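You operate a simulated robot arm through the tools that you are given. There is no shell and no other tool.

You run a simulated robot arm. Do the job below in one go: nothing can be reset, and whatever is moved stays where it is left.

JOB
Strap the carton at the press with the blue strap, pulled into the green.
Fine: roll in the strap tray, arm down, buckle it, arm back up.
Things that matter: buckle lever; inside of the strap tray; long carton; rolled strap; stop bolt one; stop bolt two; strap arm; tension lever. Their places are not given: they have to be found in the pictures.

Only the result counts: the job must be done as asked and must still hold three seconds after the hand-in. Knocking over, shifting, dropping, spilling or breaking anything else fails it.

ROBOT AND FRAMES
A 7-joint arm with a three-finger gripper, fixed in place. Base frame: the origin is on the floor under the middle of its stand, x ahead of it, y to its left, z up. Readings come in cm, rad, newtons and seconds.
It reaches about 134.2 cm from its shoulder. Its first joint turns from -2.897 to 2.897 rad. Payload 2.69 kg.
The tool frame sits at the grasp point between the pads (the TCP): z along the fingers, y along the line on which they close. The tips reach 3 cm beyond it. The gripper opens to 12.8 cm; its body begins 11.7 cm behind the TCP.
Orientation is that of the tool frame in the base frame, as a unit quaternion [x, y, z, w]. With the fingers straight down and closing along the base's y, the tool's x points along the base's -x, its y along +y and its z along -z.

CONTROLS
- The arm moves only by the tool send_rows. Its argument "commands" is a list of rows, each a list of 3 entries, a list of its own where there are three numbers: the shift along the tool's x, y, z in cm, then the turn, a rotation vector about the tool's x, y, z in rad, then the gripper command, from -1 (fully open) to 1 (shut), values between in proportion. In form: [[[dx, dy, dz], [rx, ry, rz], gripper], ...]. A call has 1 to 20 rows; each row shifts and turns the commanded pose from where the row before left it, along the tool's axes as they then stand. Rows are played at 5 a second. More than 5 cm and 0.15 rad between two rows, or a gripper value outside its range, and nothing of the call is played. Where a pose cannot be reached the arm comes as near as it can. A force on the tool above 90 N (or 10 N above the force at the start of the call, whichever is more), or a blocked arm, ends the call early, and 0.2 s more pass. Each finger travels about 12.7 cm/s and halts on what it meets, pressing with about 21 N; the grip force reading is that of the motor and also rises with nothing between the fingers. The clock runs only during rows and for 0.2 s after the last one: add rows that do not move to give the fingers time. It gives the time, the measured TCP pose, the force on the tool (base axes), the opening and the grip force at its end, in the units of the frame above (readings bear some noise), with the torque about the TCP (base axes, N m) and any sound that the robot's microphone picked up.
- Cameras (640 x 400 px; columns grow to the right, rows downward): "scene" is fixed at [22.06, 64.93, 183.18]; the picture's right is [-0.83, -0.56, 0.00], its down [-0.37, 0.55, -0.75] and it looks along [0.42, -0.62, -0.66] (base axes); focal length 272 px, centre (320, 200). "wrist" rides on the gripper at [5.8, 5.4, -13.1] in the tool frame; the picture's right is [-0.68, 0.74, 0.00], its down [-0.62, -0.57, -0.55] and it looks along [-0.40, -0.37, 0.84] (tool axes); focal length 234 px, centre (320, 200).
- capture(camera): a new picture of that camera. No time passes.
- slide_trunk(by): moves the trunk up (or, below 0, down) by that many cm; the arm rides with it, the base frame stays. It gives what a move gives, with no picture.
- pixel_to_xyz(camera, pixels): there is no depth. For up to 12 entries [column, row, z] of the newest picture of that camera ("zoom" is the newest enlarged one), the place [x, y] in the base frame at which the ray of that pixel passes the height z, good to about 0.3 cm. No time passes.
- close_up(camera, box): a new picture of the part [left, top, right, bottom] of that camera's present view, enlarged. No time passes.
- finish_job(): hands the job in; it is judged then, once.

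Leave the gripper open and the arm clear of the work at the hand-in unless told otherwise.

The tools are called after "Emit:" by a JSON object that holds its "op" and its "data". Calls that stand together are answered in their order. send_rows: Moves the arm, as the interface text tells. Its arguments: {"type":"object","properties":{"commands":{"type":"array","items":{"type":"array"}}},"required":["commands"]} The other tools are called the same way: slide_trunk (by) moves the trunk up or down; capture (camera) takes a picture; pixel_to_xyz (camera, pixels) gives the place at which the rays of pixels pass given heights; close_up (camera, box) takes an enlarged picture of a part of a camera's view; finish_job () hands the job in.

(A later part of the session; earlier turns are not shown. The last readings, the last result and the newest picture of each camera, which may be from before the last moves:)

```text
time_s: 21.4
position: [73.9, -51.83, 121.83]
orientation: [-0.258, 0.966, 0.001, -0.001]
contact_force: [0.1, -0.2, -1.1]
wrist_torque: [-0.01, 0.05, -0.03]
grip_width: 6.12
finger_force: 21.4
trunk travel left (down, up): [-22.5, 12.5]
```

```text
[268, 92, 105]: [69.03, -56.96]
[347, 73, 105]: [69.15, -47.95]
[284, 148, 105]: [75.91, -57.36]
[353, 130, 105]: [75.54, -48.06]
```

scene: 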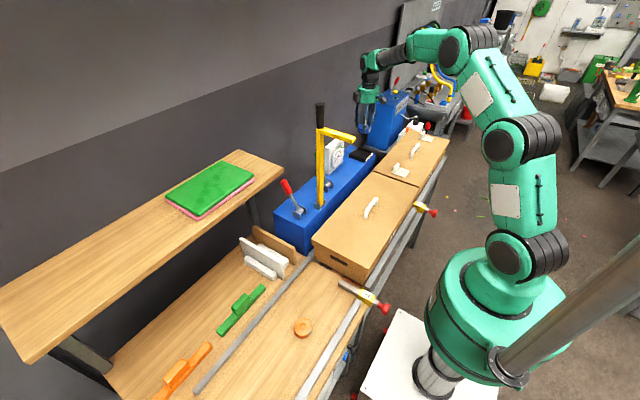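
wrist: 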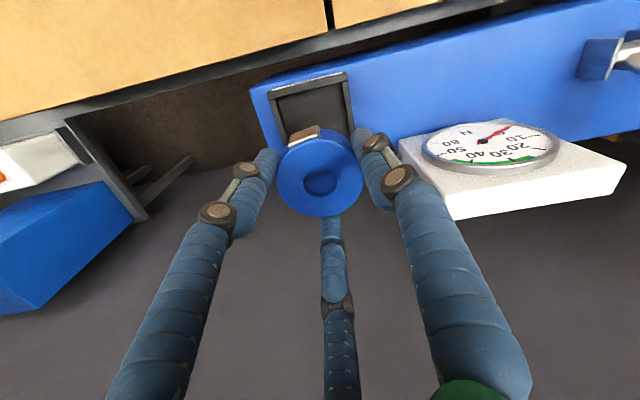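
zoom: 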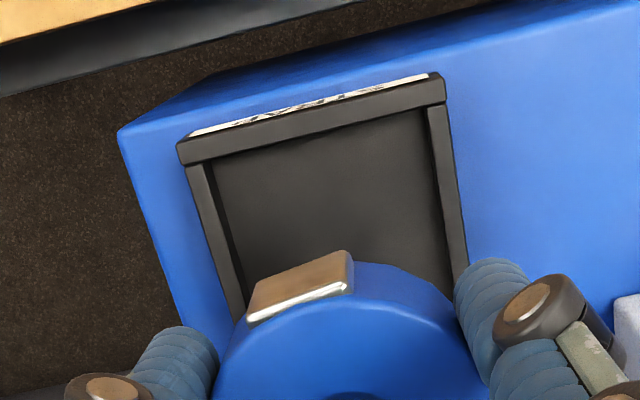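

The tray is centred at about (73.8, -52.5). I'll align on it and lower the roll until the fingertips are just above the rim.

Emit:
{"op": "send_rows", "data": {"commands": [[[0.42, -0.53, 3], [0, 0, 0], 0.5], [[0, 0, 3.5], [0, 0, 0], 0.5], [[0, 0, 3], [0, 0, 0], 0.5], [[0, 0, 2], [0, 0, 0], 0.5], [[0, 0, 1], [0, 0, 0], 0.5], [[0, 0, 0], [0, 0, 0], 0.5]]}}

Emit:
{"op": "capture", "data": {"camera": "wrist"}}

Emit:
{"op": "close_up", "data": {"camera": "scene", "box": [320, 90, 420, 180]}}

```text
time_s: 22.8
position: [73.65, -52.93, 108.7]
orientation: [-0.258, 0.966, 0.0, -0.001]
contact_force: [0.6, -0.2, 0.3]
wrist_torque: [-0.01, 0.0, 0.0]
grip_width: 6.1
finger_force: 20.8
trunk travel left (down, up): [-22.5, 12.5]
```

```text
taken
```

wrist: 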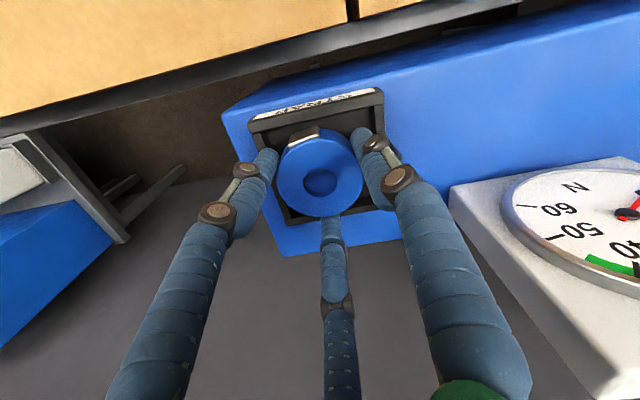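

```text
4.44 times, centred on (370, 135) of scene
```

zoom: 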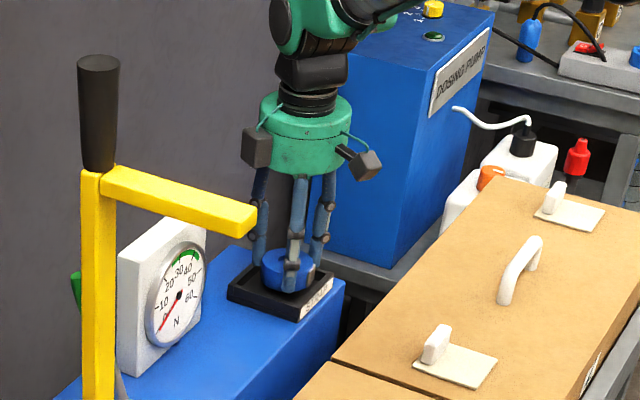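

The roll is over the tray with no contact yet. I'll shift 0.4 cm in +y and lower a little more.

Emit:
{"op": "send_rows", "data": {"commands": [[[-0.25, 0.28, 0.3], [0, 0, 0], 0.5], [[0, 0, 0.3], [0, 0, 0], 0.5], [[0, 0, 0], [0, 0, 0], 0.5]]}}

Emit:
{"op": "close_up", "data": {"camera": "wrist", "box": [220, 70, 420, 260]}}

Emit:
{"op": "close_up", "data": {"camera": "scene", "box": [330, 120, 410, 170]}}

```text
time_s: 23.6
position: [73.88, -52.5, 108.31]
orientation: [-0.259, 0.966, 0.0, 0.0]
contact_force: [-1.0, -0.3, -0.9]
wrist_torque: [-0.03, 0.0, -0.01]
grip_width: 6.11
finger_force: 21.5
trunk travel left (down, up): [-22.5, 12.5]
```

```text
2.11 times, centred on (320, 165) of wrist
```

zoom: 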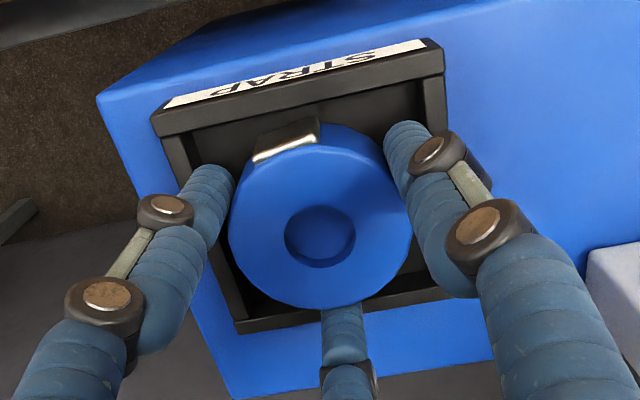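

```text
8.00 times, centred on (370, 145) of scene
```

zoom: 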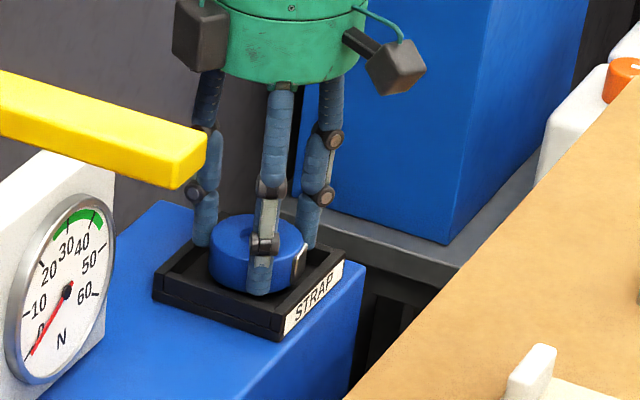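

The roll is centred inside the tray walls. I'll lower 0.4 cm more and watch the force.

Emit:
{"op": "send_rows", "data": {"commands": [[[0, 0, 0.3], [0, 0, 0], 0.5], [[0, 0, 0.2], [0, 0, 0], 0.5], [[0, 0, 0], [0, 0, 0], 0.5]]}}

```text
time_s: 24.4
position: [73.91, -52.45, 108.18]
orientation: [-0.259, 0.966, -0.003, 0.001]
contact_force: [-3.1, -2.2, 26.9]
wrist_torque: [0.61, -0.09, 0.0]
grip_width: 6.08
finger_force: 20.8
trunk travel left (down, up): [-22.5, 12.5]
```

Contact at 27 N, so the tips rest on the rim or the roll is on the floor. I'll back off 0.3 cm and open the fingers slightly to release.

Emit:
{"op": "send_rows", "data": {"commands": [[[0, 0, -0.3], [0, 0, 0], 0.5], [[0, 0, 0], [0, 0, 0], 0.5], [[0, 0, 0], [0, 0, 0], -0.05], [[0, 0, 0], [0, 0, 0], -0.15], [[0, 0, 0], [0, 0, 0], -0.2], [[0, 0, 0], [0, 0, 0], -0.2]]}}

Emit:
{"op": "close_up", "data": {"camera": "wrist", "box": [220, 70, 420, 260]}}

Emit:
{"op": "close_up", "data": {"camera": "scene", "box": [330, 120, 410, 170]}}

```text
time_s: 25.8
position: [73.77, -52.32, 108.04]
orientation: [-0.26, 0.966, 0.001, 0.0]
contact_force: [-4.9, 0.4, 18.6]
wrist_torque: [-0.33, -0.12, -0.34]
grip_width: 7.77
finger_force: 6.4
trunk travel left (down, up): [-22.5, 12.5]
```

```text
2.11 times, centred on (320, 165) of wrist
```

zoom: 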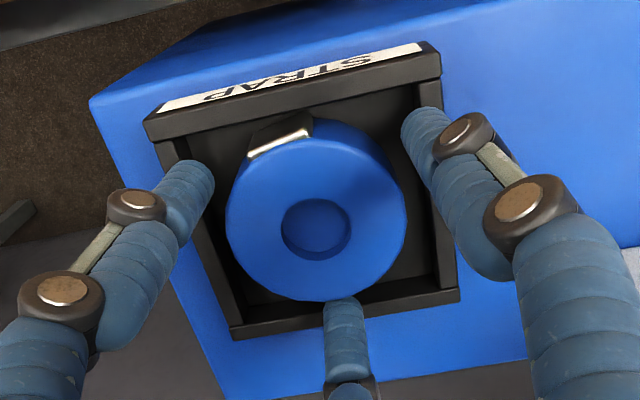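

```text
8.00 times, centred on (370, 145) of scene
```

zoom: 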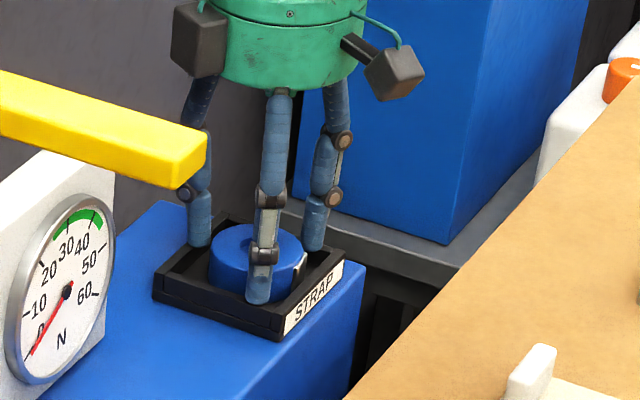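

The roll is free in the tray. I'll lift straight up out of the tray, slowly at first.

Emit:
{"op": "send_rows", "data": {"commands": [[[0, 0, -0.5], [0, 0, 0], -0.2], [[0, 0, -1], [0, 0, 0], -0.2], [[0, 0, -2], [0, 0, 0], -0.2], [[0, 0, -4], [0, 0, 0], -0.2], [[0, 0, -4.5], [0, 0, 0], -0.2], [[0, 0, -4.5], [0, 0, 0], -0.2], [[0, 0, -4.5], [0, 0, 0], -0.2], [[0, 0, 0], [0, 0, 0], -0.2]]}}

Emit:
{"op": "capture", "data": {"camera": "wrist"}}

Emit:
{"op": "close_up", "data": {"camera": "scene", "box": [320, 110, 416, 170]}}

```text
time_s: 27.6
position: [73.63, -52.52, 129.08]
orientation: [-0.259, 0.966, -0.001, 0.0]
contact_force: [0.7, 0.5, -0.2]
wrist_torque: [-0.02, -0.05, 0.0]
grip_width: 7.71
finger_force: 0.0
trunk travel left (down, up): [-22.5, 12.5]
```

```text
taken
```

wrist: 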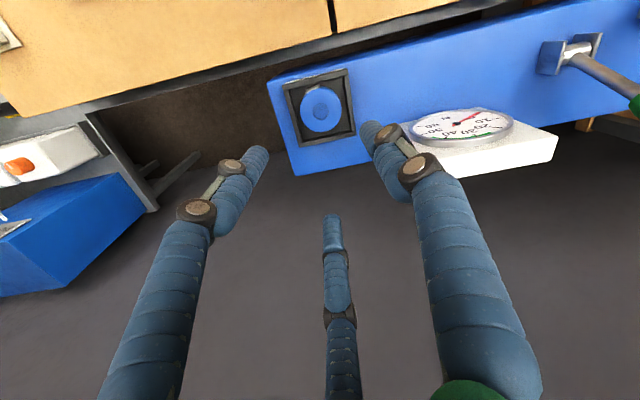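

```text
6.67 times, centred on (368, 140) of scene
```

zoom: 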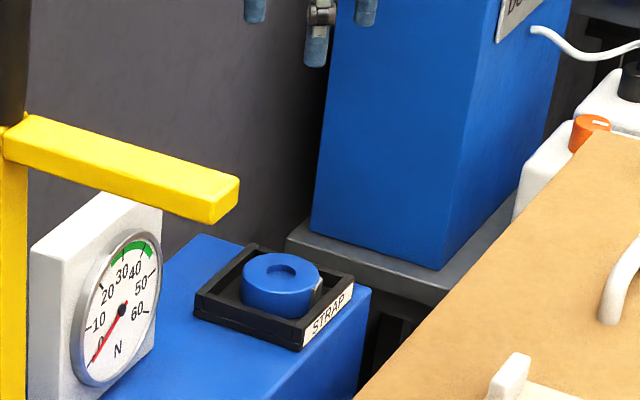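

The blue roll sits in the strap tray. Next is the strap arm. I'll rise to a safe height and move to a viewpoint that locates its grip, crossbar and hinge accurately.

Emit:
{"op": "send_rows", "data": {"commands": [[[0, 0, -4.5], [0, 0, 0], 0.5], [[0, 0, -4.5], [0, 0, 0], 1], [[0, 0, -4.5], [0, 0, 0], 1], [[0, 0, -4.5], [0, 0, 0], 1], [[0, 0, -4.5], [0, 0, 0], 1], [[0, 0, -4.5], [0, 0, 0], 1], [[0, 0, -4.5], [0, 0, 0], 1], [[0, 4.7, 0], [0, 0, 0], 1], [[0, 4.7, 0], [0, 0, 0], 1], [[0, 4.7, 0], [0, 0, 0], 1], [[0, 4.7, 0], [0, 0, 0], 1], [[0, 4.7, 0], [0, 0, 0], 1], [[0, 4.7, 0], [0, 0, 0], 1], [[0, 4.7, 0], [0, 0, 0], 1], [[0, 4.7, 0], [0, 0, 0], 1], [[0, 4.7, 0], [0, 0, 0], 1], [[0, 4.7, 0], [0, 0, 0], 1], [[0, 0, 0], [0, 0, 0], 1]]}}

Emit:
{"op": "capture", "data": {"camera": "wrist"}}

Emit:
{"op": "capture", "data": {"camera": "scene"}}

```text
time_s: 31.4
position: [50.35, -11.51, 159.09]
orientation: [-0.259, 0.966, 0.0, 0.0]
contact_force: [0.1, 0.2, 0.4]
wrist_torque: [-0.02, 0.0, 0.03]
grip_width: 0.22
finger_force: 20.7
out of reach, approached as far as the arm can: row 7
trunk travel left (down, up): [-22.5, 12.5]
```

```text
taken
```

wrist: 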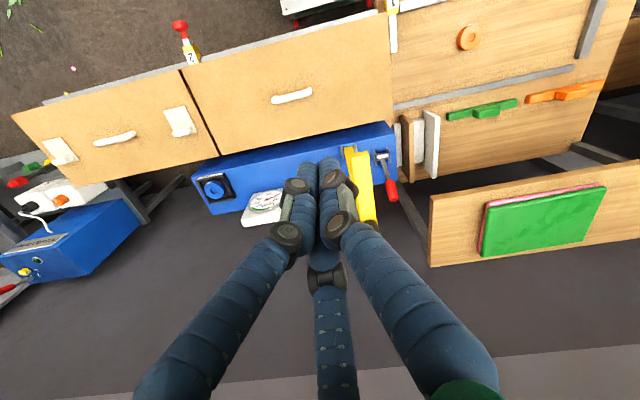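

```text
taken
```

scene: 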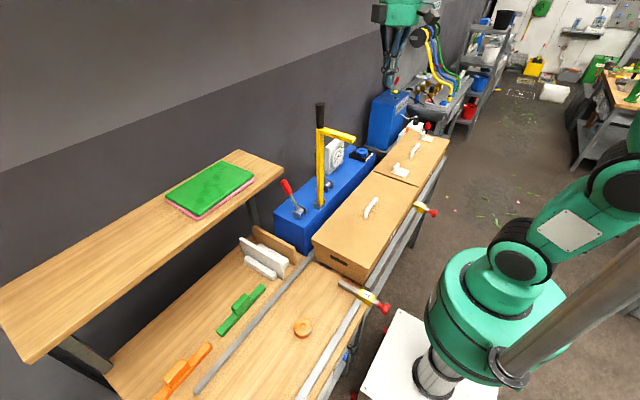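

The strap arm is partly hidden by the fingers. I'll enlarge it and read its crossbar end, top and hinge in both views.

Emit:
{"op": "close_up", "data": {"camera": "wrist", "box": [300, 120, 440, 280]}}

Emit:
{"op": "close_up", "data": {"camera": "scene", "box": [280, 95, 380, 220]}}

```text
2.50 times, centred on (370, 200) of wrist
```

zoom: 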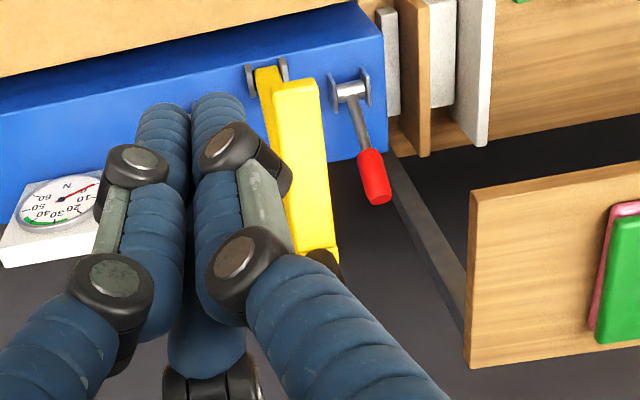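

```text
3.20 times, centred on (330, 158) of scene
```

zoom: 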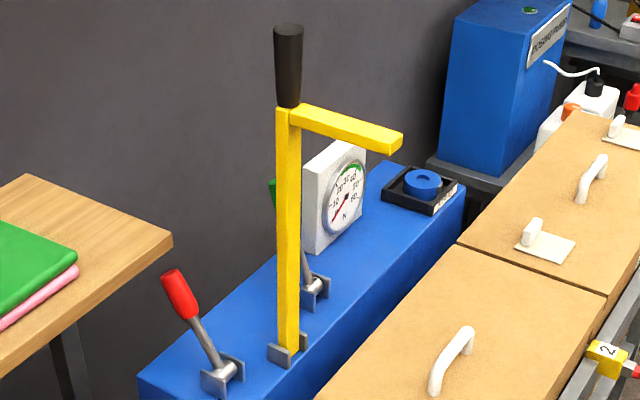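

Emit:
{"op": "pixel_to_xyz", "data": {"camera": "wrist", "pixels": [[360, 152, 138], [360, 152, 141], [369.2, 219.2, 138], [369.2, 219.2, 141], [349.2, 150, 104], [349.2, 150, 106], [430, 195, 125], [430, 195, 130], [385, 158, 105], [394, 200, 117], [430, 265, 125], [430, 265, 130]]}}

Emit:
{"op": "pixel_to_xyz", "data": {"camera": "scene", "pixels": [[353.4, 138.3, 138], [353.4, 138.3, 141], [320.6, 128.6, 138], [320.6, 128.6, 141], [320, 204.9, 104], [320, 204.9, 106], [284, 172, 125], [284, 172, 130], [299.4, 212, 105], [283.5, 184, 117], [237, 150, 125], [237, 150, 130]]}}

```text
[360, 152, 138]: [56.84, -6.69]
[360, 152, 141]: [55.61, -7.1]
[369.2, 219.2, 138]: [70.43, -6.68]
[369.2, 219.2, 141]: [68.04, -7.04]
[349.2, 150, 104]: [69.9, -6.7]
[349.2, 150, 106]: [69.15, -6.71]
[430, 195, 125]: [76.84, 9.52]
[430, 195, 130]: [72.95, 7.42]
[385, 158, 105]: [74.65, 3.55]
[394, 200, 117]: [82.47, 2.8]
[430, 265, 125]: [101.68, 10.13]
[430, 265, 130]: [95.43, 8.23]
```

```text
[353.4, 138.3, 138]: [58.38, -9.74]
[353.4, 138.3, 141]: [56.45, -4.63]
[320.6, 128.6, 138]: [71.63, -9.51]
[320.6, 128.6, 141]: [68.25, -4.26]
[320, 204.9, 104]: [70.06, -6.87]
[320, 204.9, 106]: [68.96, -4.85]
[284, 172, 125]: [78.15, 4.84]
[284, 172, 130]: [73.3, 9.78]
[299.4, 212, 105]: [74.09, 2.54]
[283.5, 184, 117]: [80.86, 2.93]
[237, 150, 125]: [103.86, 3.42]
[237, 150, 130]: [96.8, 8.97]
```

The strap arm lies in the plane y≈-6.8, with its hinge at about (70, -6.8, 105), crossbar top at z≈139.5 and grip top at z≈148. The red lever's knob is at (81.5, 2.9, 117) and the shelf begins at y≈8.7.

I'll bring the closed fist over to the +x side of the grip, so it can push the arm down toward the robot.

Emit:
{"op": "send_rows", "data": {"commands": [[[-4.09, -1.455, 0], [0, 0, 0], 1], [[-4.09, -1.455, 0], [0, 0, 0], 1], [[-4.09, -1.455, 0], [0, 0, 0], 1], [[-4.09, -1.455, 0], [0, 0, 0], 1], [[-4.09, -1.455, 0], [0, 0, 0], 1], [[-4.09, -1.455, 0], [0, 0, 0], 1], [[0, 0, 0], [0, 0, 0], 1]]}}

Emit:
{"op": "capture", "data": {"camera": "wrist"}}

Emit:
{"op": "close_up", "data": {"camera": "scene", "box": [260, 40, 420, 160]}}

```text
time_s: 33.0
position: [75.82, -7.13, 159.36]
orientation: [-0.259, 0.966, 0.0, 0.0]
contact_force: [0.6, 0.8, -0.6]
wrist_torque: [0.01, 0.04, -0.01]
grip_width: 0.22
finger_force: 20.6
trunk travel left (down, up): [-22.5, 12.5]
```

```text
taken
```

wrist: 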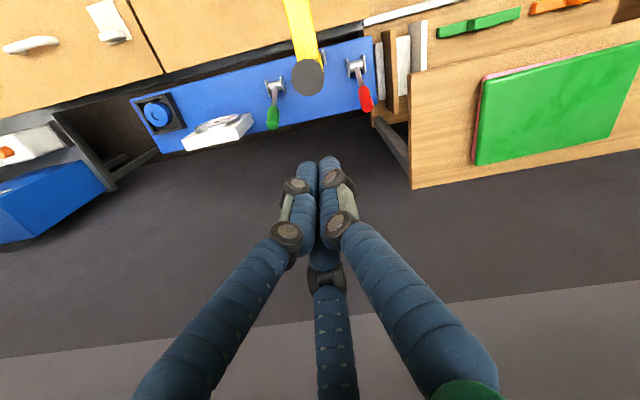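

```text
3.33 times, centred on (340, 100) of scene
```

zoom: 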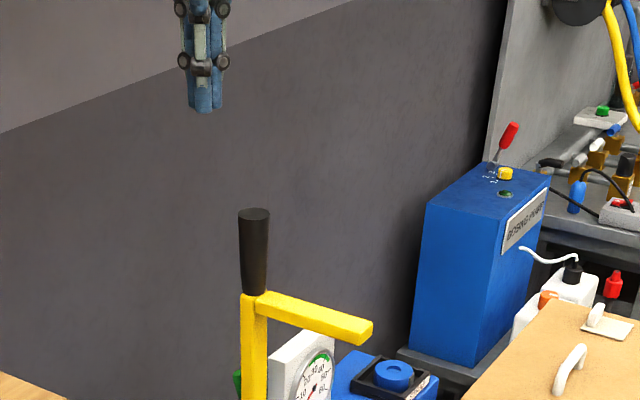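

The grip top shows at (308, 77) in the wrist view. I'll check its position, then lower the fist behind it.

Emit:
{"op": "pixel_to_xyz", "data": {"camera": "wrist", "pixels": [[308, 77, 147], [308, 77, 149], [292, 77, 148], [325, 77, 148], [308, 94, 148]]}}

Emit:
{"op": "pixel_to_xyz", "data": {"camera": "scene", "pixels": [[320, 104.3, 147], [320, 104.3, 149]]}}

```text
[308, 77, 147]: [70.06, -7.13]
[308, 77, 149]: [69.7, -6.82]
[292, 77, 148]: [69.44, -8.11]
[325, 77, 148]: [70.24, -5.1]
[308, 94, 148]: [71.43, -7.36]
```

```text
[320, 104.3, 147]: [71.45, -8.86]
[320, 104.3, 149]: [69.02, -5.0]
```

The grip's centre is (69.9, -6.9) with its top at z=148. I'll lower the fist behind it, with the tips at z≈144.5.

Emit:
{"op": "send_rows", "data": {"commands": [[[0, 0, 4], [0, 0, 0], 1], [[0, 0, 4], [0, 0, 0], 1], [[0, 0, 3.6], [0, 0, 0], 1], [[0, 0, 0], [0, 0, 0], 1]]}}

Emit:
{"op": "close_up", "data": {"camera": "scene", "box": [260, 60, 420, 180]}}

Emit:
{"op": "capture", "data": {"camera": "wrist"}}

```text
time_s: 34.0
position: [75.74, -7.22, 147.3]
orientation: [-0.259, 0.966, 0.001, 0.0]
contact_force: [-0.4, -0.2, -1.2]
wrist_torque: [0.0, 0.02, -0.02]
grip_width: 0.25
finger_force: 21.2
trunk travel left (down, up): [-22.5, 12.5]
```

```text
3.33 times, centred on (340, 120) of scene
```

zoom: 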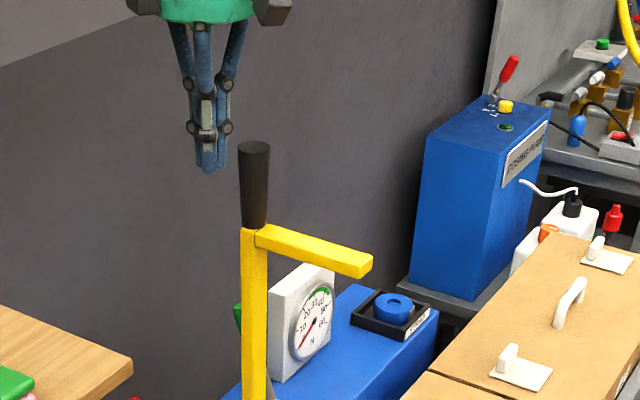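

```text
taken
```

wrist: 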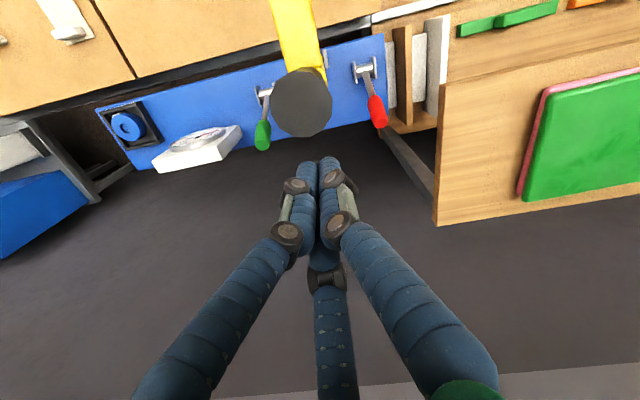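

The fist is behind the grip. I'll push gently toward the robot and read the force to see how stiff the arm is.

Emit:
{"op": "send_rows", "data": {"commands": [[[1.58, 1.26, 0], [0, 0, 0], 1], [[0.866, 0.5, 0], [0, 0, 0], 1], [[0.866, 0.5, 0], [0, 0, 0], 1], [[0.866, 0.5, 0], [0, 0, 0], 1]]}}

Emit:
{"op": "close_up", "data": {"camera": "scene", "box": [260, 60, 420, 180]}}

```text
time_s: 35.0
position: [70.63, -6.81, 147.58]
orientation: [-0.258, 0.966, 0.0, -0.001]
contact_force: [0.7, 0.3, 0.5]
wrist_torque: [0.02, -0.05, -0.02]
grip_width: 0.25
finger_force: 20.8
trunk travel left (down, up): [-22.5, 12.5]
```

```text
3.33 times, centred on (340, 120) of scene
```

zoom: 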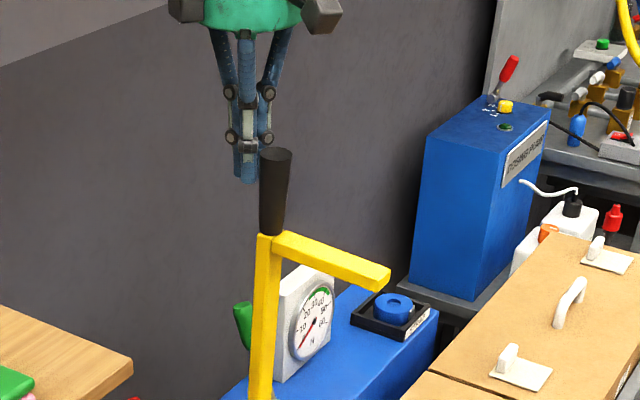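

The arm moves easily, under 1 N, and starts to tilt. I'll continue along its arc slowly and check whether it stays against the fist.

Emit:
{"op": "send_rows", "data": {"commands": [[[1.56, 0.9, 0.4], [0, 0, 0], 1], [[1.56, 0.9, 0.45], [0, 0, 0], 1], [[1.516, 0.875, 0.55], [0, 0, 0], 1], [[1.472, 0.85, 0.6], [0, 0, 0], 1], [[1.472, 0.85, 0.65], [0, 0, 0], 1], [[1.429, 0.825, 0.75], [0, 0, 0], 1], [[0, 0, 0], [0, 0, 0], 1]]}}

Emit:
{"op": "close_up", "data": {"camera": "scene", "box": [260, 60, 420, 180]}}

Emit:
{"op": "capture", "data": {"camera": "wrist"}}

```text
time_s: 36.6
position: [60.15, -6.84, 144.08]
orientation: [-0.258, 0.966, 0.0, 0.0]
contact_force: [-1.0, 0.0, -0.9]
wrist_torque: [-0.03, -0.03, 0.0]
grip_width: 0.22
finger_force: 20.9
trunk travel left (down, up): [-22.5, 12.5]
```

```text
3.33 times, centred on (340, 120) of scene
```

zoom: 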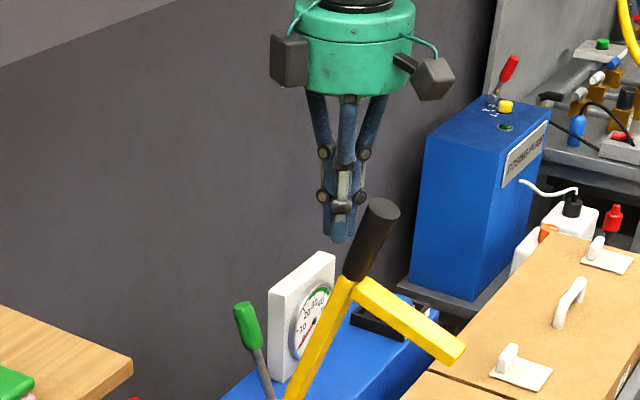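

```text
taken
```

wrist: 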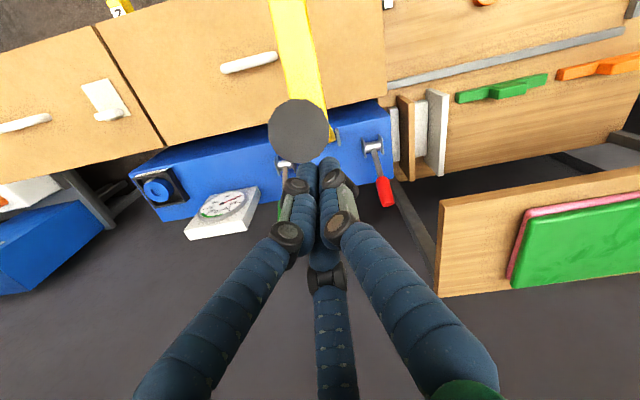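

The arm follows to about 22° without resistance and without running ahead. Continuing along the arc to about 40°.

Emit:
{"op": "send_rows", "data": {"commands": [[[1.299, 0.75, 0.8], [0, 0, 0], 1], [[1.256, 0.725, 0.85], [0, 0, 0], 1], [[1.212, 0.7, 0.85], [0, 0, 0], 1], [[1.169, 0.675, 0.9], [0, 0, 0], 1], [[1.126, 0.65, 1.0], [0, 0, 0], 1], [[1.039, 0.6, 1.0], [0, 0, 0], 1], [[0.996, 0.575, 1.05], [0, 0, 0], 1], [[0.953, 0.55, 1.1], [0, 0, 0], 1], [[0, 0, 0], [0, 0, 0], 1]]}}

Emit:
{"op": "close_up", "data": {"camera": "scene", "box": [280, 80, 440, 220]}}

Emit:
{"op": "capture", "data": {"camera": "wrist"}}

```text
time_s: 38.6
position: [49.76, -6.7, 136.72]
orientation: [-0.259, 0.966, 0.0, -0.001]
contact_force: [-0.1, 0.0, 0.3]
wrist_torque: [-0.02, -0.01, -0.01]
grip_width: 0.24
finger_force: 20.9
trunk travel left (down, up): [-22.5, 12.5]
```

```text
2.86 times, centred on (360, 150) of scene
```

zoom: 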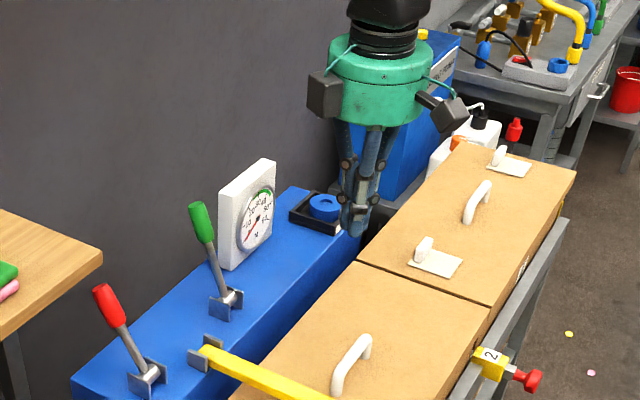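

```text
taken
```

wrist: 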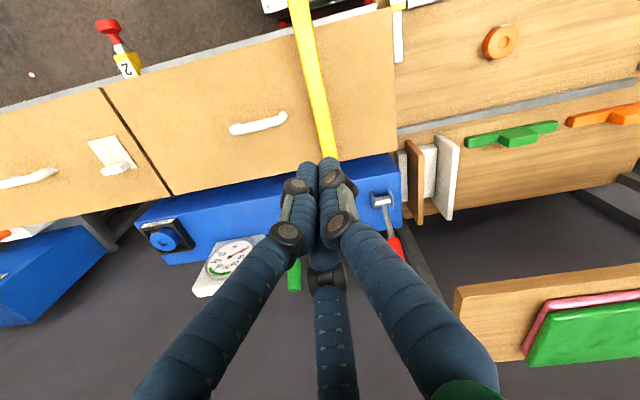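

The arm went over by itself past mid-way and is now lying down across the carton. I'll check the whole scene to make sure nothing was disturbed.

Emit:
{"op": "capture", "data": {"camera": "scene"}}

Emit:
{"op": "close_up", "data": {"camera": "scene", "box": [300, 170, 460, 300]}}

Emit:
{"op": "close_up", "data": {"camera": "wrist", "box": [80, 0, 420, 200]}}

```text
taken
```

scene: 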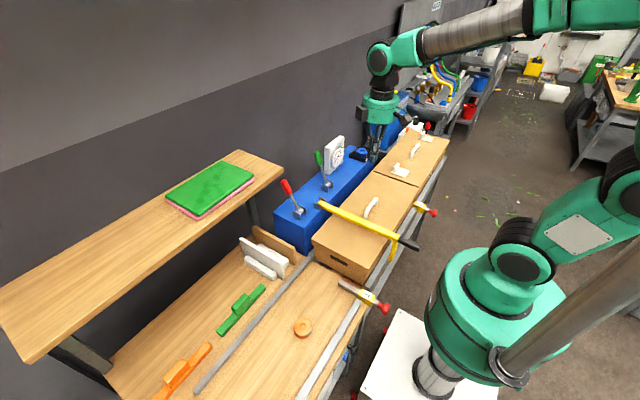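

```text
3.08 times, centred on (380, 235) of scene
```

zoom: 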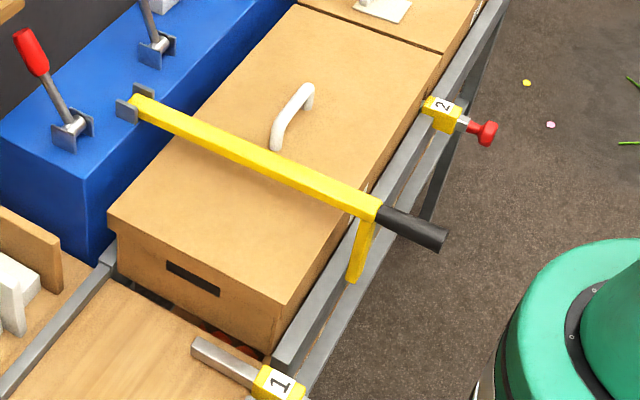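

```text
1.88 times, centred on (250, 100) of wrist
```

zoom: 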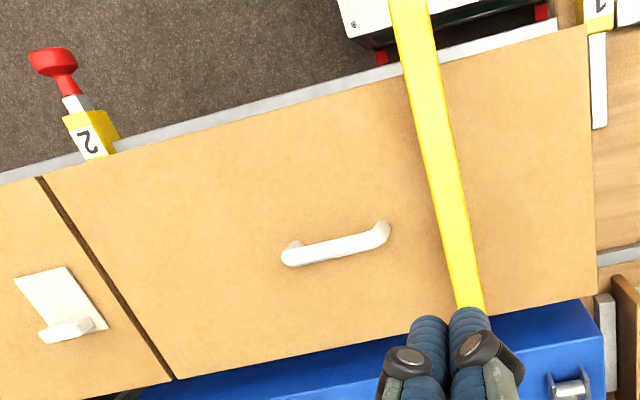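

The arm is down squarely across the carton, and carton, bolts and handle are unchanged. Before touching a lever I'll measure the arm and both levers accurately and look once more for markings on the press.

Emit:
{"op": "close_up", "data": {"camera": "scene", "box": [270, 140, 350, 225]}}

Emit:
{"op": "close_up", "data": {"camera": "wrist", "box": [120, 150, 440, 310]}}

Emit:
{"op": "pixel_to_xyz", "data": {"camera": "scene", "pixels": [[419.6, 248, 105], [419.6, 248, 107], [398, 240, 106], [318, 152, 120], [318, 152, 117], [321, 170, 113], [328, 186, 105], [286, 182, 119], [299, 212, 105]]}}

Emit:
{"op": "pixel_to_xyz", "data": {"camera": "wrist", "pixels": [[293, 290, 120], [293, 290, 117], [380, 200, 105], [398, 250, 117]]}}

```text
4.71 times, centred on (310, 182) of scene
```

zoom: 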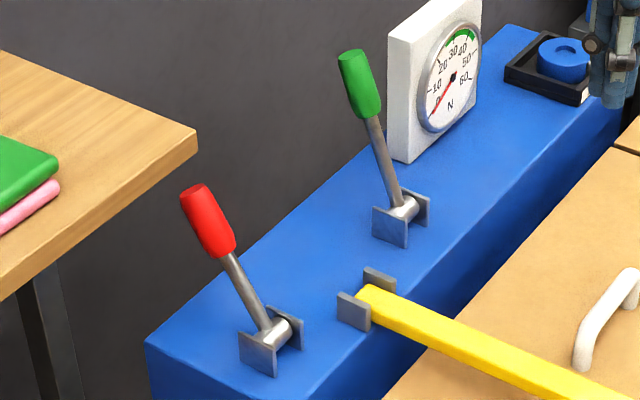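

```text
2.00 times, centred on (280, 230) of wrist
```

zoom: 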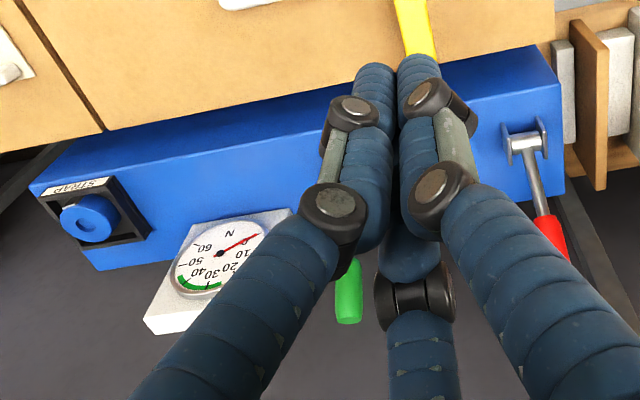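

```text
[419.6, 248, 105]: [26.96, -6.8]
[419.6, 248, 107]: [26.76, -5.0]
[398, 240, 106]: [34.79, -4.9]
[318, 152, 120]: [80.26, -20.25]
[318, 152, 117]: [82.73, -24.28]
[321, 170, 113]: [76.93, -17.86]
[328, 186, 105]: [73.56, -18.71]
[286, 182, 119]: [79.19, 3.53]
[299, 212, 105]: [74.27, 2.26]
```

```text
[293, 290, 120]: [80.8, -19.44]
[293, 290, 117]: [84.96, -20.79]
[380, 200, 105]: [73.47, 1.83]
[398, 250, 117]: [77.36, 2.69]
```

The arm lies level at z=105, with its grip end at (27, -6.8). The green lever's top is near (80.3, -19.7, 120) and its pivot near (74, -19, 105), right beside the gauge. I'll hover above the green lever with the fingers about 6 cm apart and check alignment.

Emit:
{"op": "send_rows", "data": {"commands": [[[0, 0, -1.5], [0, 0, 0], 0.06], [[-2.85, -3.77, 0], [0, 0, 0], 0.06], [[-2.85, -3.77, 0], [0, 0, 0], 0.06], [[-2.85, -3.77, 0], [0, 0, 0], 0.06], [[-2.85, -3.77, 0], [0, 0, 0], 0.06], [[-2.85, -3.77, 0], [0, 0, 0], 0.06], [[-2.85, -3.77, 0], [0, 0, 0], 0.06], [[-2.85, -3.77, 0], [0, 0, 0], 0.06], [[0, 0, 0], [0, 0, 0], 0.06]]}}

Emit:
{"op": "capture", "data": {"camera": "wrist"}}

Emit:
{"op": "capture", "data": {"camera": "scene"}}

Emit:
{"op": "close_up", "data": {"camera": "scene", "box": [260, 80, 400, 200]}}

```text
time_s: 40.6
position: [80.44, -19.8, 138.33]
orientation: [-0.259, 0.966, 0.001, 0.0]
contact_force: [0.4, 0.3, 0.1]
wrist_torque: [0.02, 0.03, 0.01]
grip_width: 6.01
finger_force: 0.2
trunk travel left (down, up): [-22.5, 12.5]
```

```text
taken
```

wrist: 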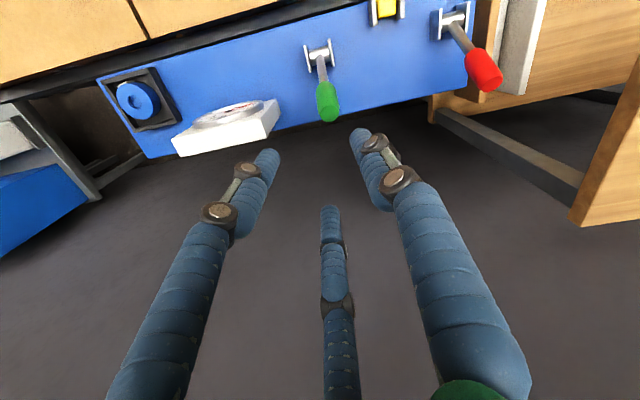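

```text
taken
```

scene: 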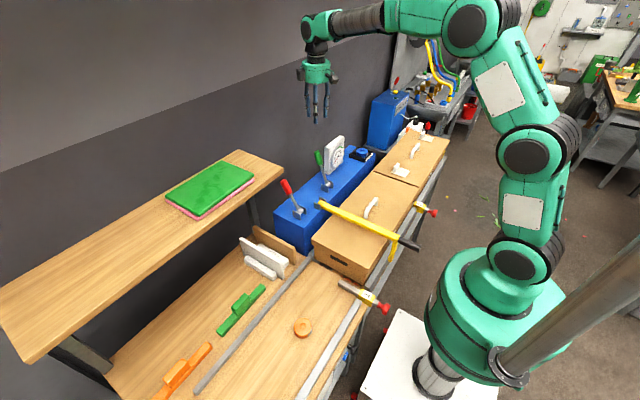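

```text
3.33 times, centred on (330, 140) of scene
```

zoom: 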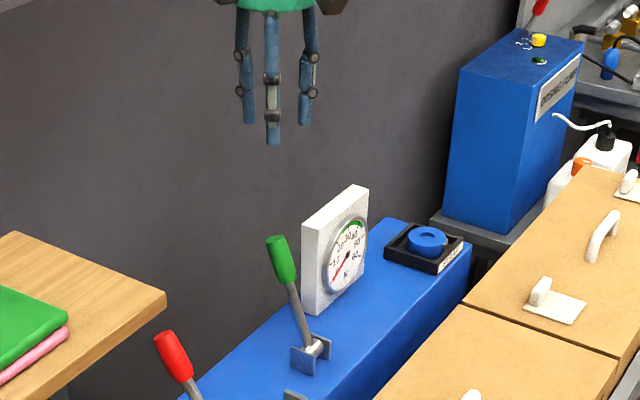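

The green knob's end shows at about (329, 112) in the wrist view. I'll enlarge it and triangulate both levers' tops.

Emit:
{"op": "close_up", "data": {"camera": "wrist", "box": [270, 20, 390, 140]}}

Emit:
{"op": "close_up", "data": {"camera": "wrist", "box": [400, 0, 520, 110]}}

Emit:
{"op": "pixel_to_xyz", "data": {"camera": "wrist", "pixels": [[329, 113, 119], [329, 113, 121], [329, 113, 123], [318, 55, 105], [486, 78, 117], [486, 78, 119], [486, 78, 121], [452, 22, 105]]}}

Emit:
{"op": "pixel_to_xyz", "data": {"camera": "scene", "pixels": [[316.8, 152.3, 119], [316.8, 152.3, 121], [316.8, 152.3, 123], [327.4, 184.5, 105], [283.9, 180.5, 117], [283.9, 180.5, 119], [283.9, 180.5, 121], [299.8, 210.7, 105]]}}

```text
3.33 times, centred on (330, 80) of wrist
```

zoom: 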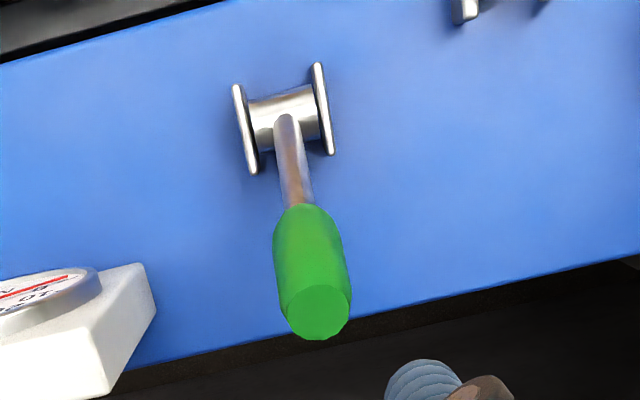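

```text
3.64 times, centred on (460, 55) of wrist
```

zoom: 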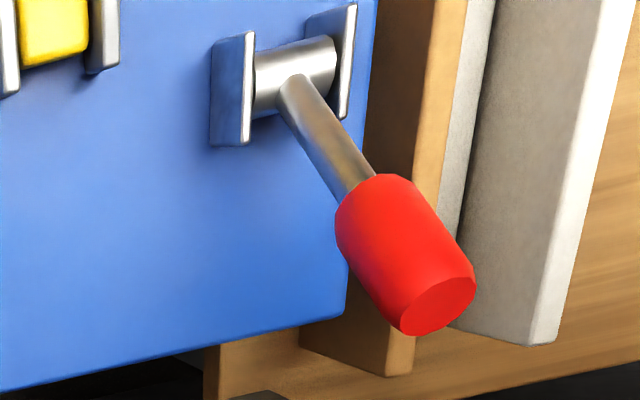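

```text
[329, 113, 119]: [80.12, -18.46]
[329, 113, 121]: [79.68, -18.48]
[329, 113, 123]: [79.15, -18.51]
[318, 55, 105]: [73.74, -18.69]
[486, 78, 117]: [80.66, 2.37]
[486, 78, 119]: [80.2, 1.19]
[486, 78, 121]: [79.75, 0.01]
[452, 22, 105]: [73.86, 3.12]
```

```text
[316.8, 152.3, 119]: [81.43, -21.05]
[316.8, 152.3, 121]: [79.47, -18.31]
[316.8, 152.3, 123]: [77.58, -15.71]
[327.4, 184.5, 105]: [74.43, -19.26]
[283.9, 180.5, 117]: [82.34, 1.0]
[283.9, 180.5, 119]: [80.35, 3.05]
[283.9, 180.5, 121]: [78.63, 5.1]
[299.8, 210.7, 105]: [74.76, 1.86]
```

The green lever's top is at (79.7, -18.5, 120.9), leaning back about 20°. I'll lower the open fingers around it so they cage the knob's top.

Emit:
{"op": "send_rows", "data": {"commands": [[[0, 1.5, 3], [0, 0, 0], 0.06], [[0, 0, 4], [0, 0, 0], 0.06], [[0, 0, 4], [0, 0, 0], 0.06], [[0, 0, 3], [0, 0, 0], 0.06], [[0, 0, 2], [0, 0, 0], 0.06], [[0, 0, 1], [0, 0, 0], 0.06], [[0, 0, 0], [0, 0, 0], 0.06]]}}

Emit:
{"op": "capture", "data": {"camera": "wrist"}}

Emit:
{"op": "close_up", "data": {"camera": "scene", "box": [270, 90, 390, 200]}}

```text
time_s: 42.2
position: [79.5, -18.18, 120.96]
orientation: [-0.258, 0.966, 0.0, 0.001]
contact_force: [-0.6, 0.3, 0.3]
wrist_torque: [-0.05, 0.0, -0.01]
grip_width: 6.0
finger_force: 0.1
trunk travel left (down, up): [-22.5, 12.5]
```

```text
taken
```

wrist: 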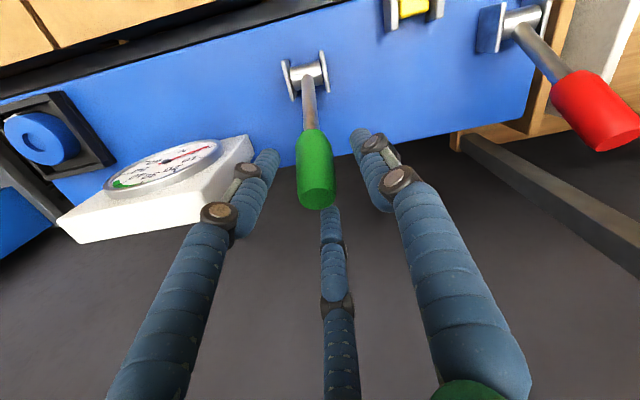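

```text
3.64 times, centred on (330, 145) of scene
```

zoom: 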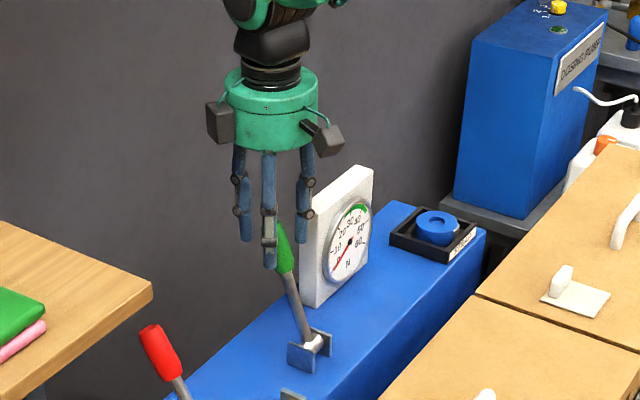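

The knob is centred in the cage, and both cameras can see the gauge. I'll narrow the cage to about 4.5 cm and pull a short distance toward -x as a test.

Emit:
{"op": "send_rows", "data": {"commands": [[[0, 0, 0], [0, 0, 0], 0.3], [[0, 0, 0], [0, 0, 0], 0.3], [[0.866, 0.5, 0], [0, 0, 0], 0.3], [[0.866, 0.5, 0], [0, 0, 0], 0.3], [[0.433, 0.25, 0], [0, 0, 0], 0.3], [[0, 0, 0], [0, 0, 0], 0.3]]}}

Emit:
{"op": "capture", "data": {"camera": "wrist"}}

Emit:
{"op": "close_up", "data": {"camera": "scene", "box": [290, 120, 370, 200]}}

```text
time_s: 43.6
position: [77.04, -18.44, 121.09]
orientation: [-0.259, 0.966, 0.0, 0.0]
contact_force: [3.2, 0.4, 0.6]
wrist_torque: [-0.03, 0.0, -0.05]
grip_width: 4.67
finger_force: 0.9
trunk travel left (down, up): [-22.5, 12.5]
```

```text
taken
```

wrist: 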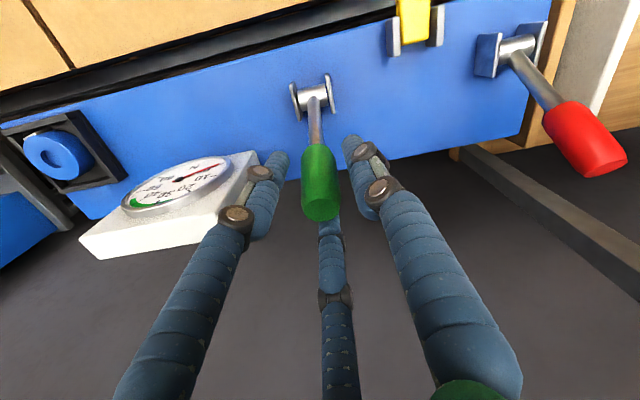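

```text
5.00 times, centred on (330, 160) of scene
```

zoom: 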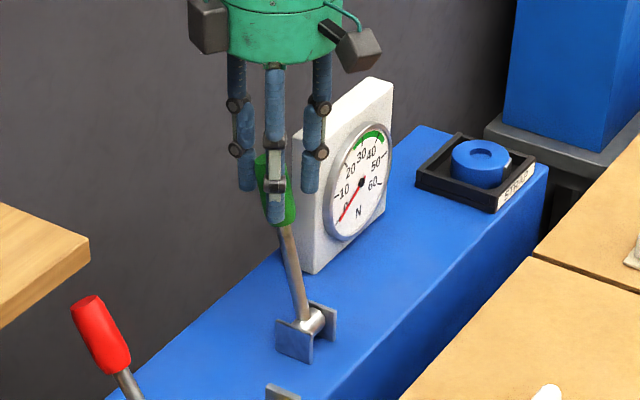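

Emit:
{"op": "close_up", "data": {"camera": "scene", "box": [320, 134, 360, 166]}}

Emit:
{"op": "close_up", "data": {"camera": "wrist", "box": [100, 130, 280, 250]}}

```text
12.50 times, centred on (340, 150) of scene
```

zoom: 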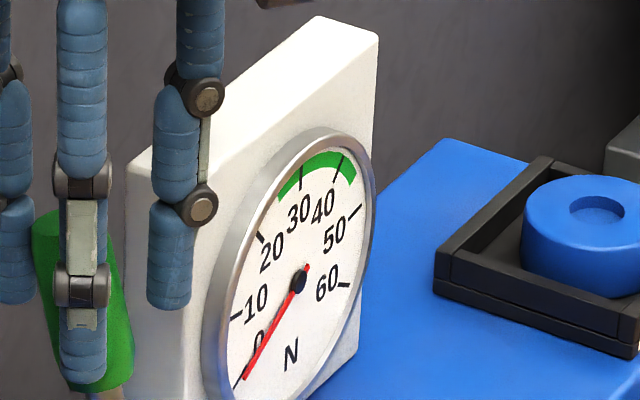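

```text
3.33 times, centred on (190, 190) of wrist
```

zoom: 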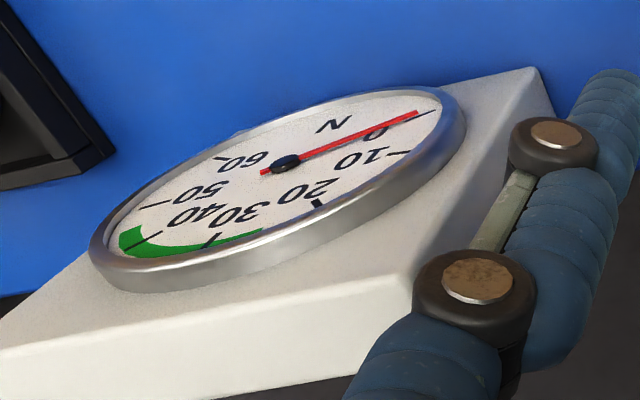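

The lever has moved about 5° and the gauge still reads 0. I'll pull 1.5 cm more, to about 10°, and check again.

Emit:
{"op": "send_rows", "data": {"commands": [[[0.65, 0.375, 0], [0, 0, 0], 0.3], [[0.65, 0.375, 0], [0, 0, 0], 0.3], [[0, 0, 0], [0, 0, 0], 0.3]]}}

Emit:
{"op": "capture", "data": {"camera": "wrist"}}

Emit:
{"op": "close_up", "data": {"camera": "scene", "box": [320, 134, 360, 166]}}

Emit:
{"op": "close_up", "data": {"camera": "wrist", "box": [100, 130, 280, 250]}}

```text
time_s: 44.4
position: [75.63, -18.31, 121.05]
orientation: [-0.259, 0.966, 0.0, -0.001]
contact_force: [3.7, 0.7, -0.7]
wrist_torque: [-0.04, -0.05, 0.0]
grip_width: 4.66
finger_force: 1.3
trunk travel left (down, up): [-22.5, 12.5]
```

```text
taken
```

wrist: 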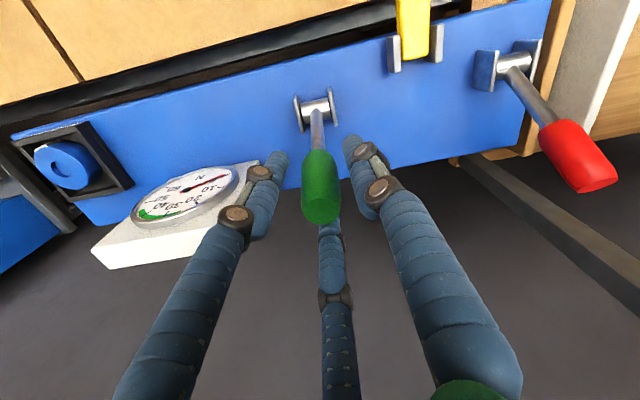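

```text
12.50 times, centred on (340, 150) of scene
```

zoom: 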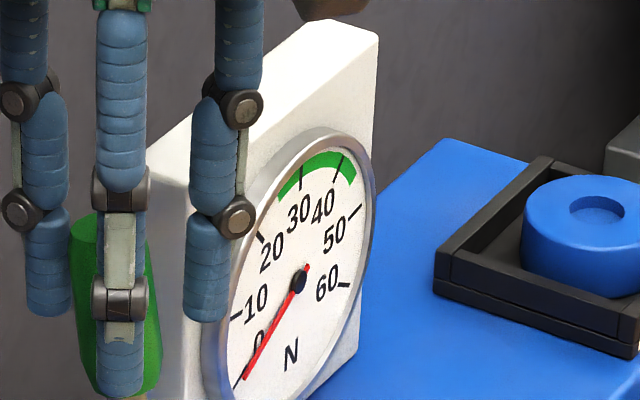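

```text
3.33 times, centred on (190, 190) of wrist
```

zoom: 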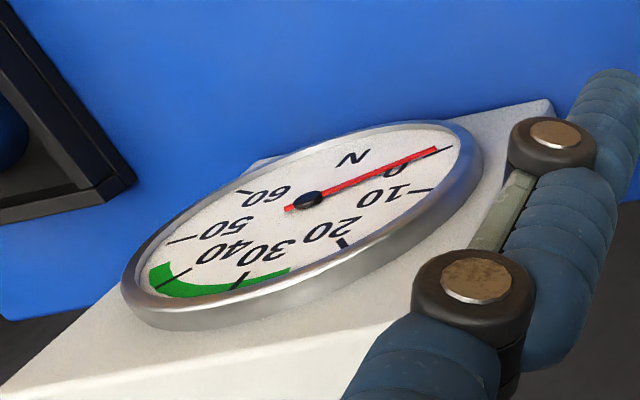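

The lever has moved about 10° against a light 3.7 N, and the needle has not moved at all. I'll stop this test here. Backing the fingers off by 2.5 cm will show whether the lever springs back by itself.

Emit:
{"op": "send_rows", "data": {"commands": [[[-0.866, -0.5, 0], [0, 0, 0], 0.3], [[-0.866, -0.5, 0], [0, 0, 0], 0.3], [[-0.433, -0.25, 0], [0, 0, 0], 0.3], [[0, 0, 0], [0, 0, 0], 0.3]]}}

Emit:
{"op": "capture", "data": {"camera": "wrist"}}

Emit:
{"op": "close_up", "data": {"camera": "scene", "box": [290, 120, 370, 200]}}

```text
time_s: 45.4
position: [78.01, -18.46, 121.12]
orientation: [-0.259, 0.966, 0.0, 0.0]
contact_force: [1.1, 0.4, 1.0]
wrist_torque: [-0.01, -0.08, 0.03]
grip_width: 4.64
finger_force: 1.3
trunk travel left (down, up): [-22.5, 12.5]
```

```text
taken
```

wrist: 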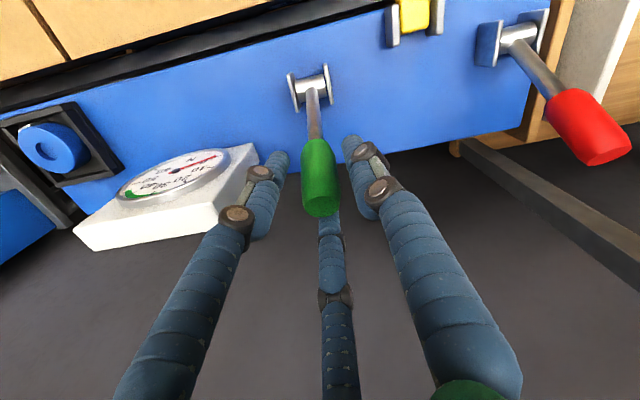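

```text
5.00 times, centred on (330, 160) of scene
```

zoom: 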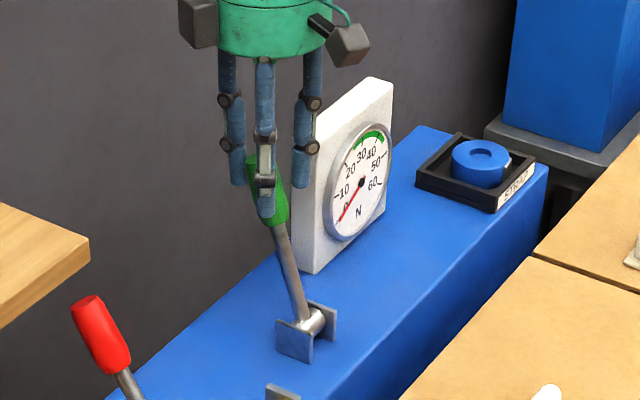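

The lever sprang back with the fingers, so the levers are spring-loaded. I'll return it fully to rest, and locate the red lever's top in both views for the same small test.

Emit:
{"op": "close_up", "data": {"camera": "wrist", "box": [470, 0, 640, 180]}}

Emit:
{"op": "pixel_to_xyz", "data": {"camera": "wrist", "pixels": [[606, 152, 118], [606, 152, 120], [606, 152, 122], [517, 32, 105], [517, 32, 106]]}}

Emit:
{"op": "close_up", "data": {"camera": "scene", "box": [272, 172, 312, 222]}}

```text
2.22 times, centred on (555, 90) of wrist
```

zoom: 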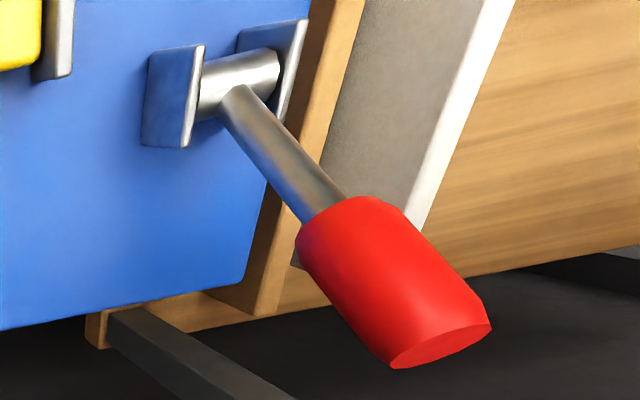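

```text
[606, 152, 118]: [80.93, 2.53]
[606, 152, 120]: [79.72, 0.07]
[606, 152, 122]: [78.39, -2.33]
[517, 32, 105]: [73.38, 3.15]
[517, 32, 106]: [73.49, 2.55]
```

```text
8.00 times, centred on (292, 197) of scene
```

zoom: 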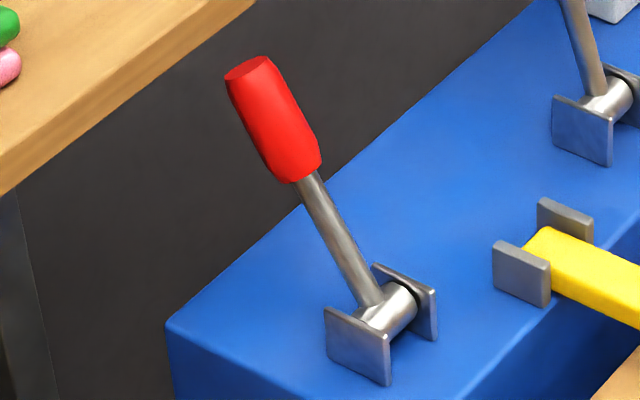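

Emit:
{"op": "pixel_to_xyz", "data": {"camera": "wrist", "pixels": [[609, 155.3, 116], [609, 155.3, 117], [609, 155.3, 118], [609, 155.3, 119], [609, 155.3, 120]]}}

Emit:
{"op": "pixel_to_xyz", "data": {"camera": "scene", "pixels": [[282.9, 180.6, 116], [282.9, 180.6, 117], [282.9, 180.6, 118], [282.9, 180.6, 119], [282.9, 180.6, 120], [339.7, 235.8, 105], [299.7, 211.5, 105]]}}

```text
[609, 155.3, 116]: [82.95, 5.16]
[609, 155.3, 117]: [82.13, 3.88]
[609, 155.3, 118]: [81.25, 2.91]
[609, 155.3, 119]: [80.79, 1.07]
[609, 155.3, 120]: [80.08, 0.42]
```

```text
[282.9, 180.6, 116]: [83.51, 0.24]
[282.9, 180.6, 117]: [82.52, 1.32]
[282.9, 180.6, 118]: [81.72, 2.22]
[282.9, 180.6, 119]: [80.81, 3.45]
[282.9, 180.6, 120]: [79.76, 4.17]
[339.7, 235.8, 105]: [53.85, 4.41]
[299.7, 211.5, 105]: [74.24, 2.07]
```

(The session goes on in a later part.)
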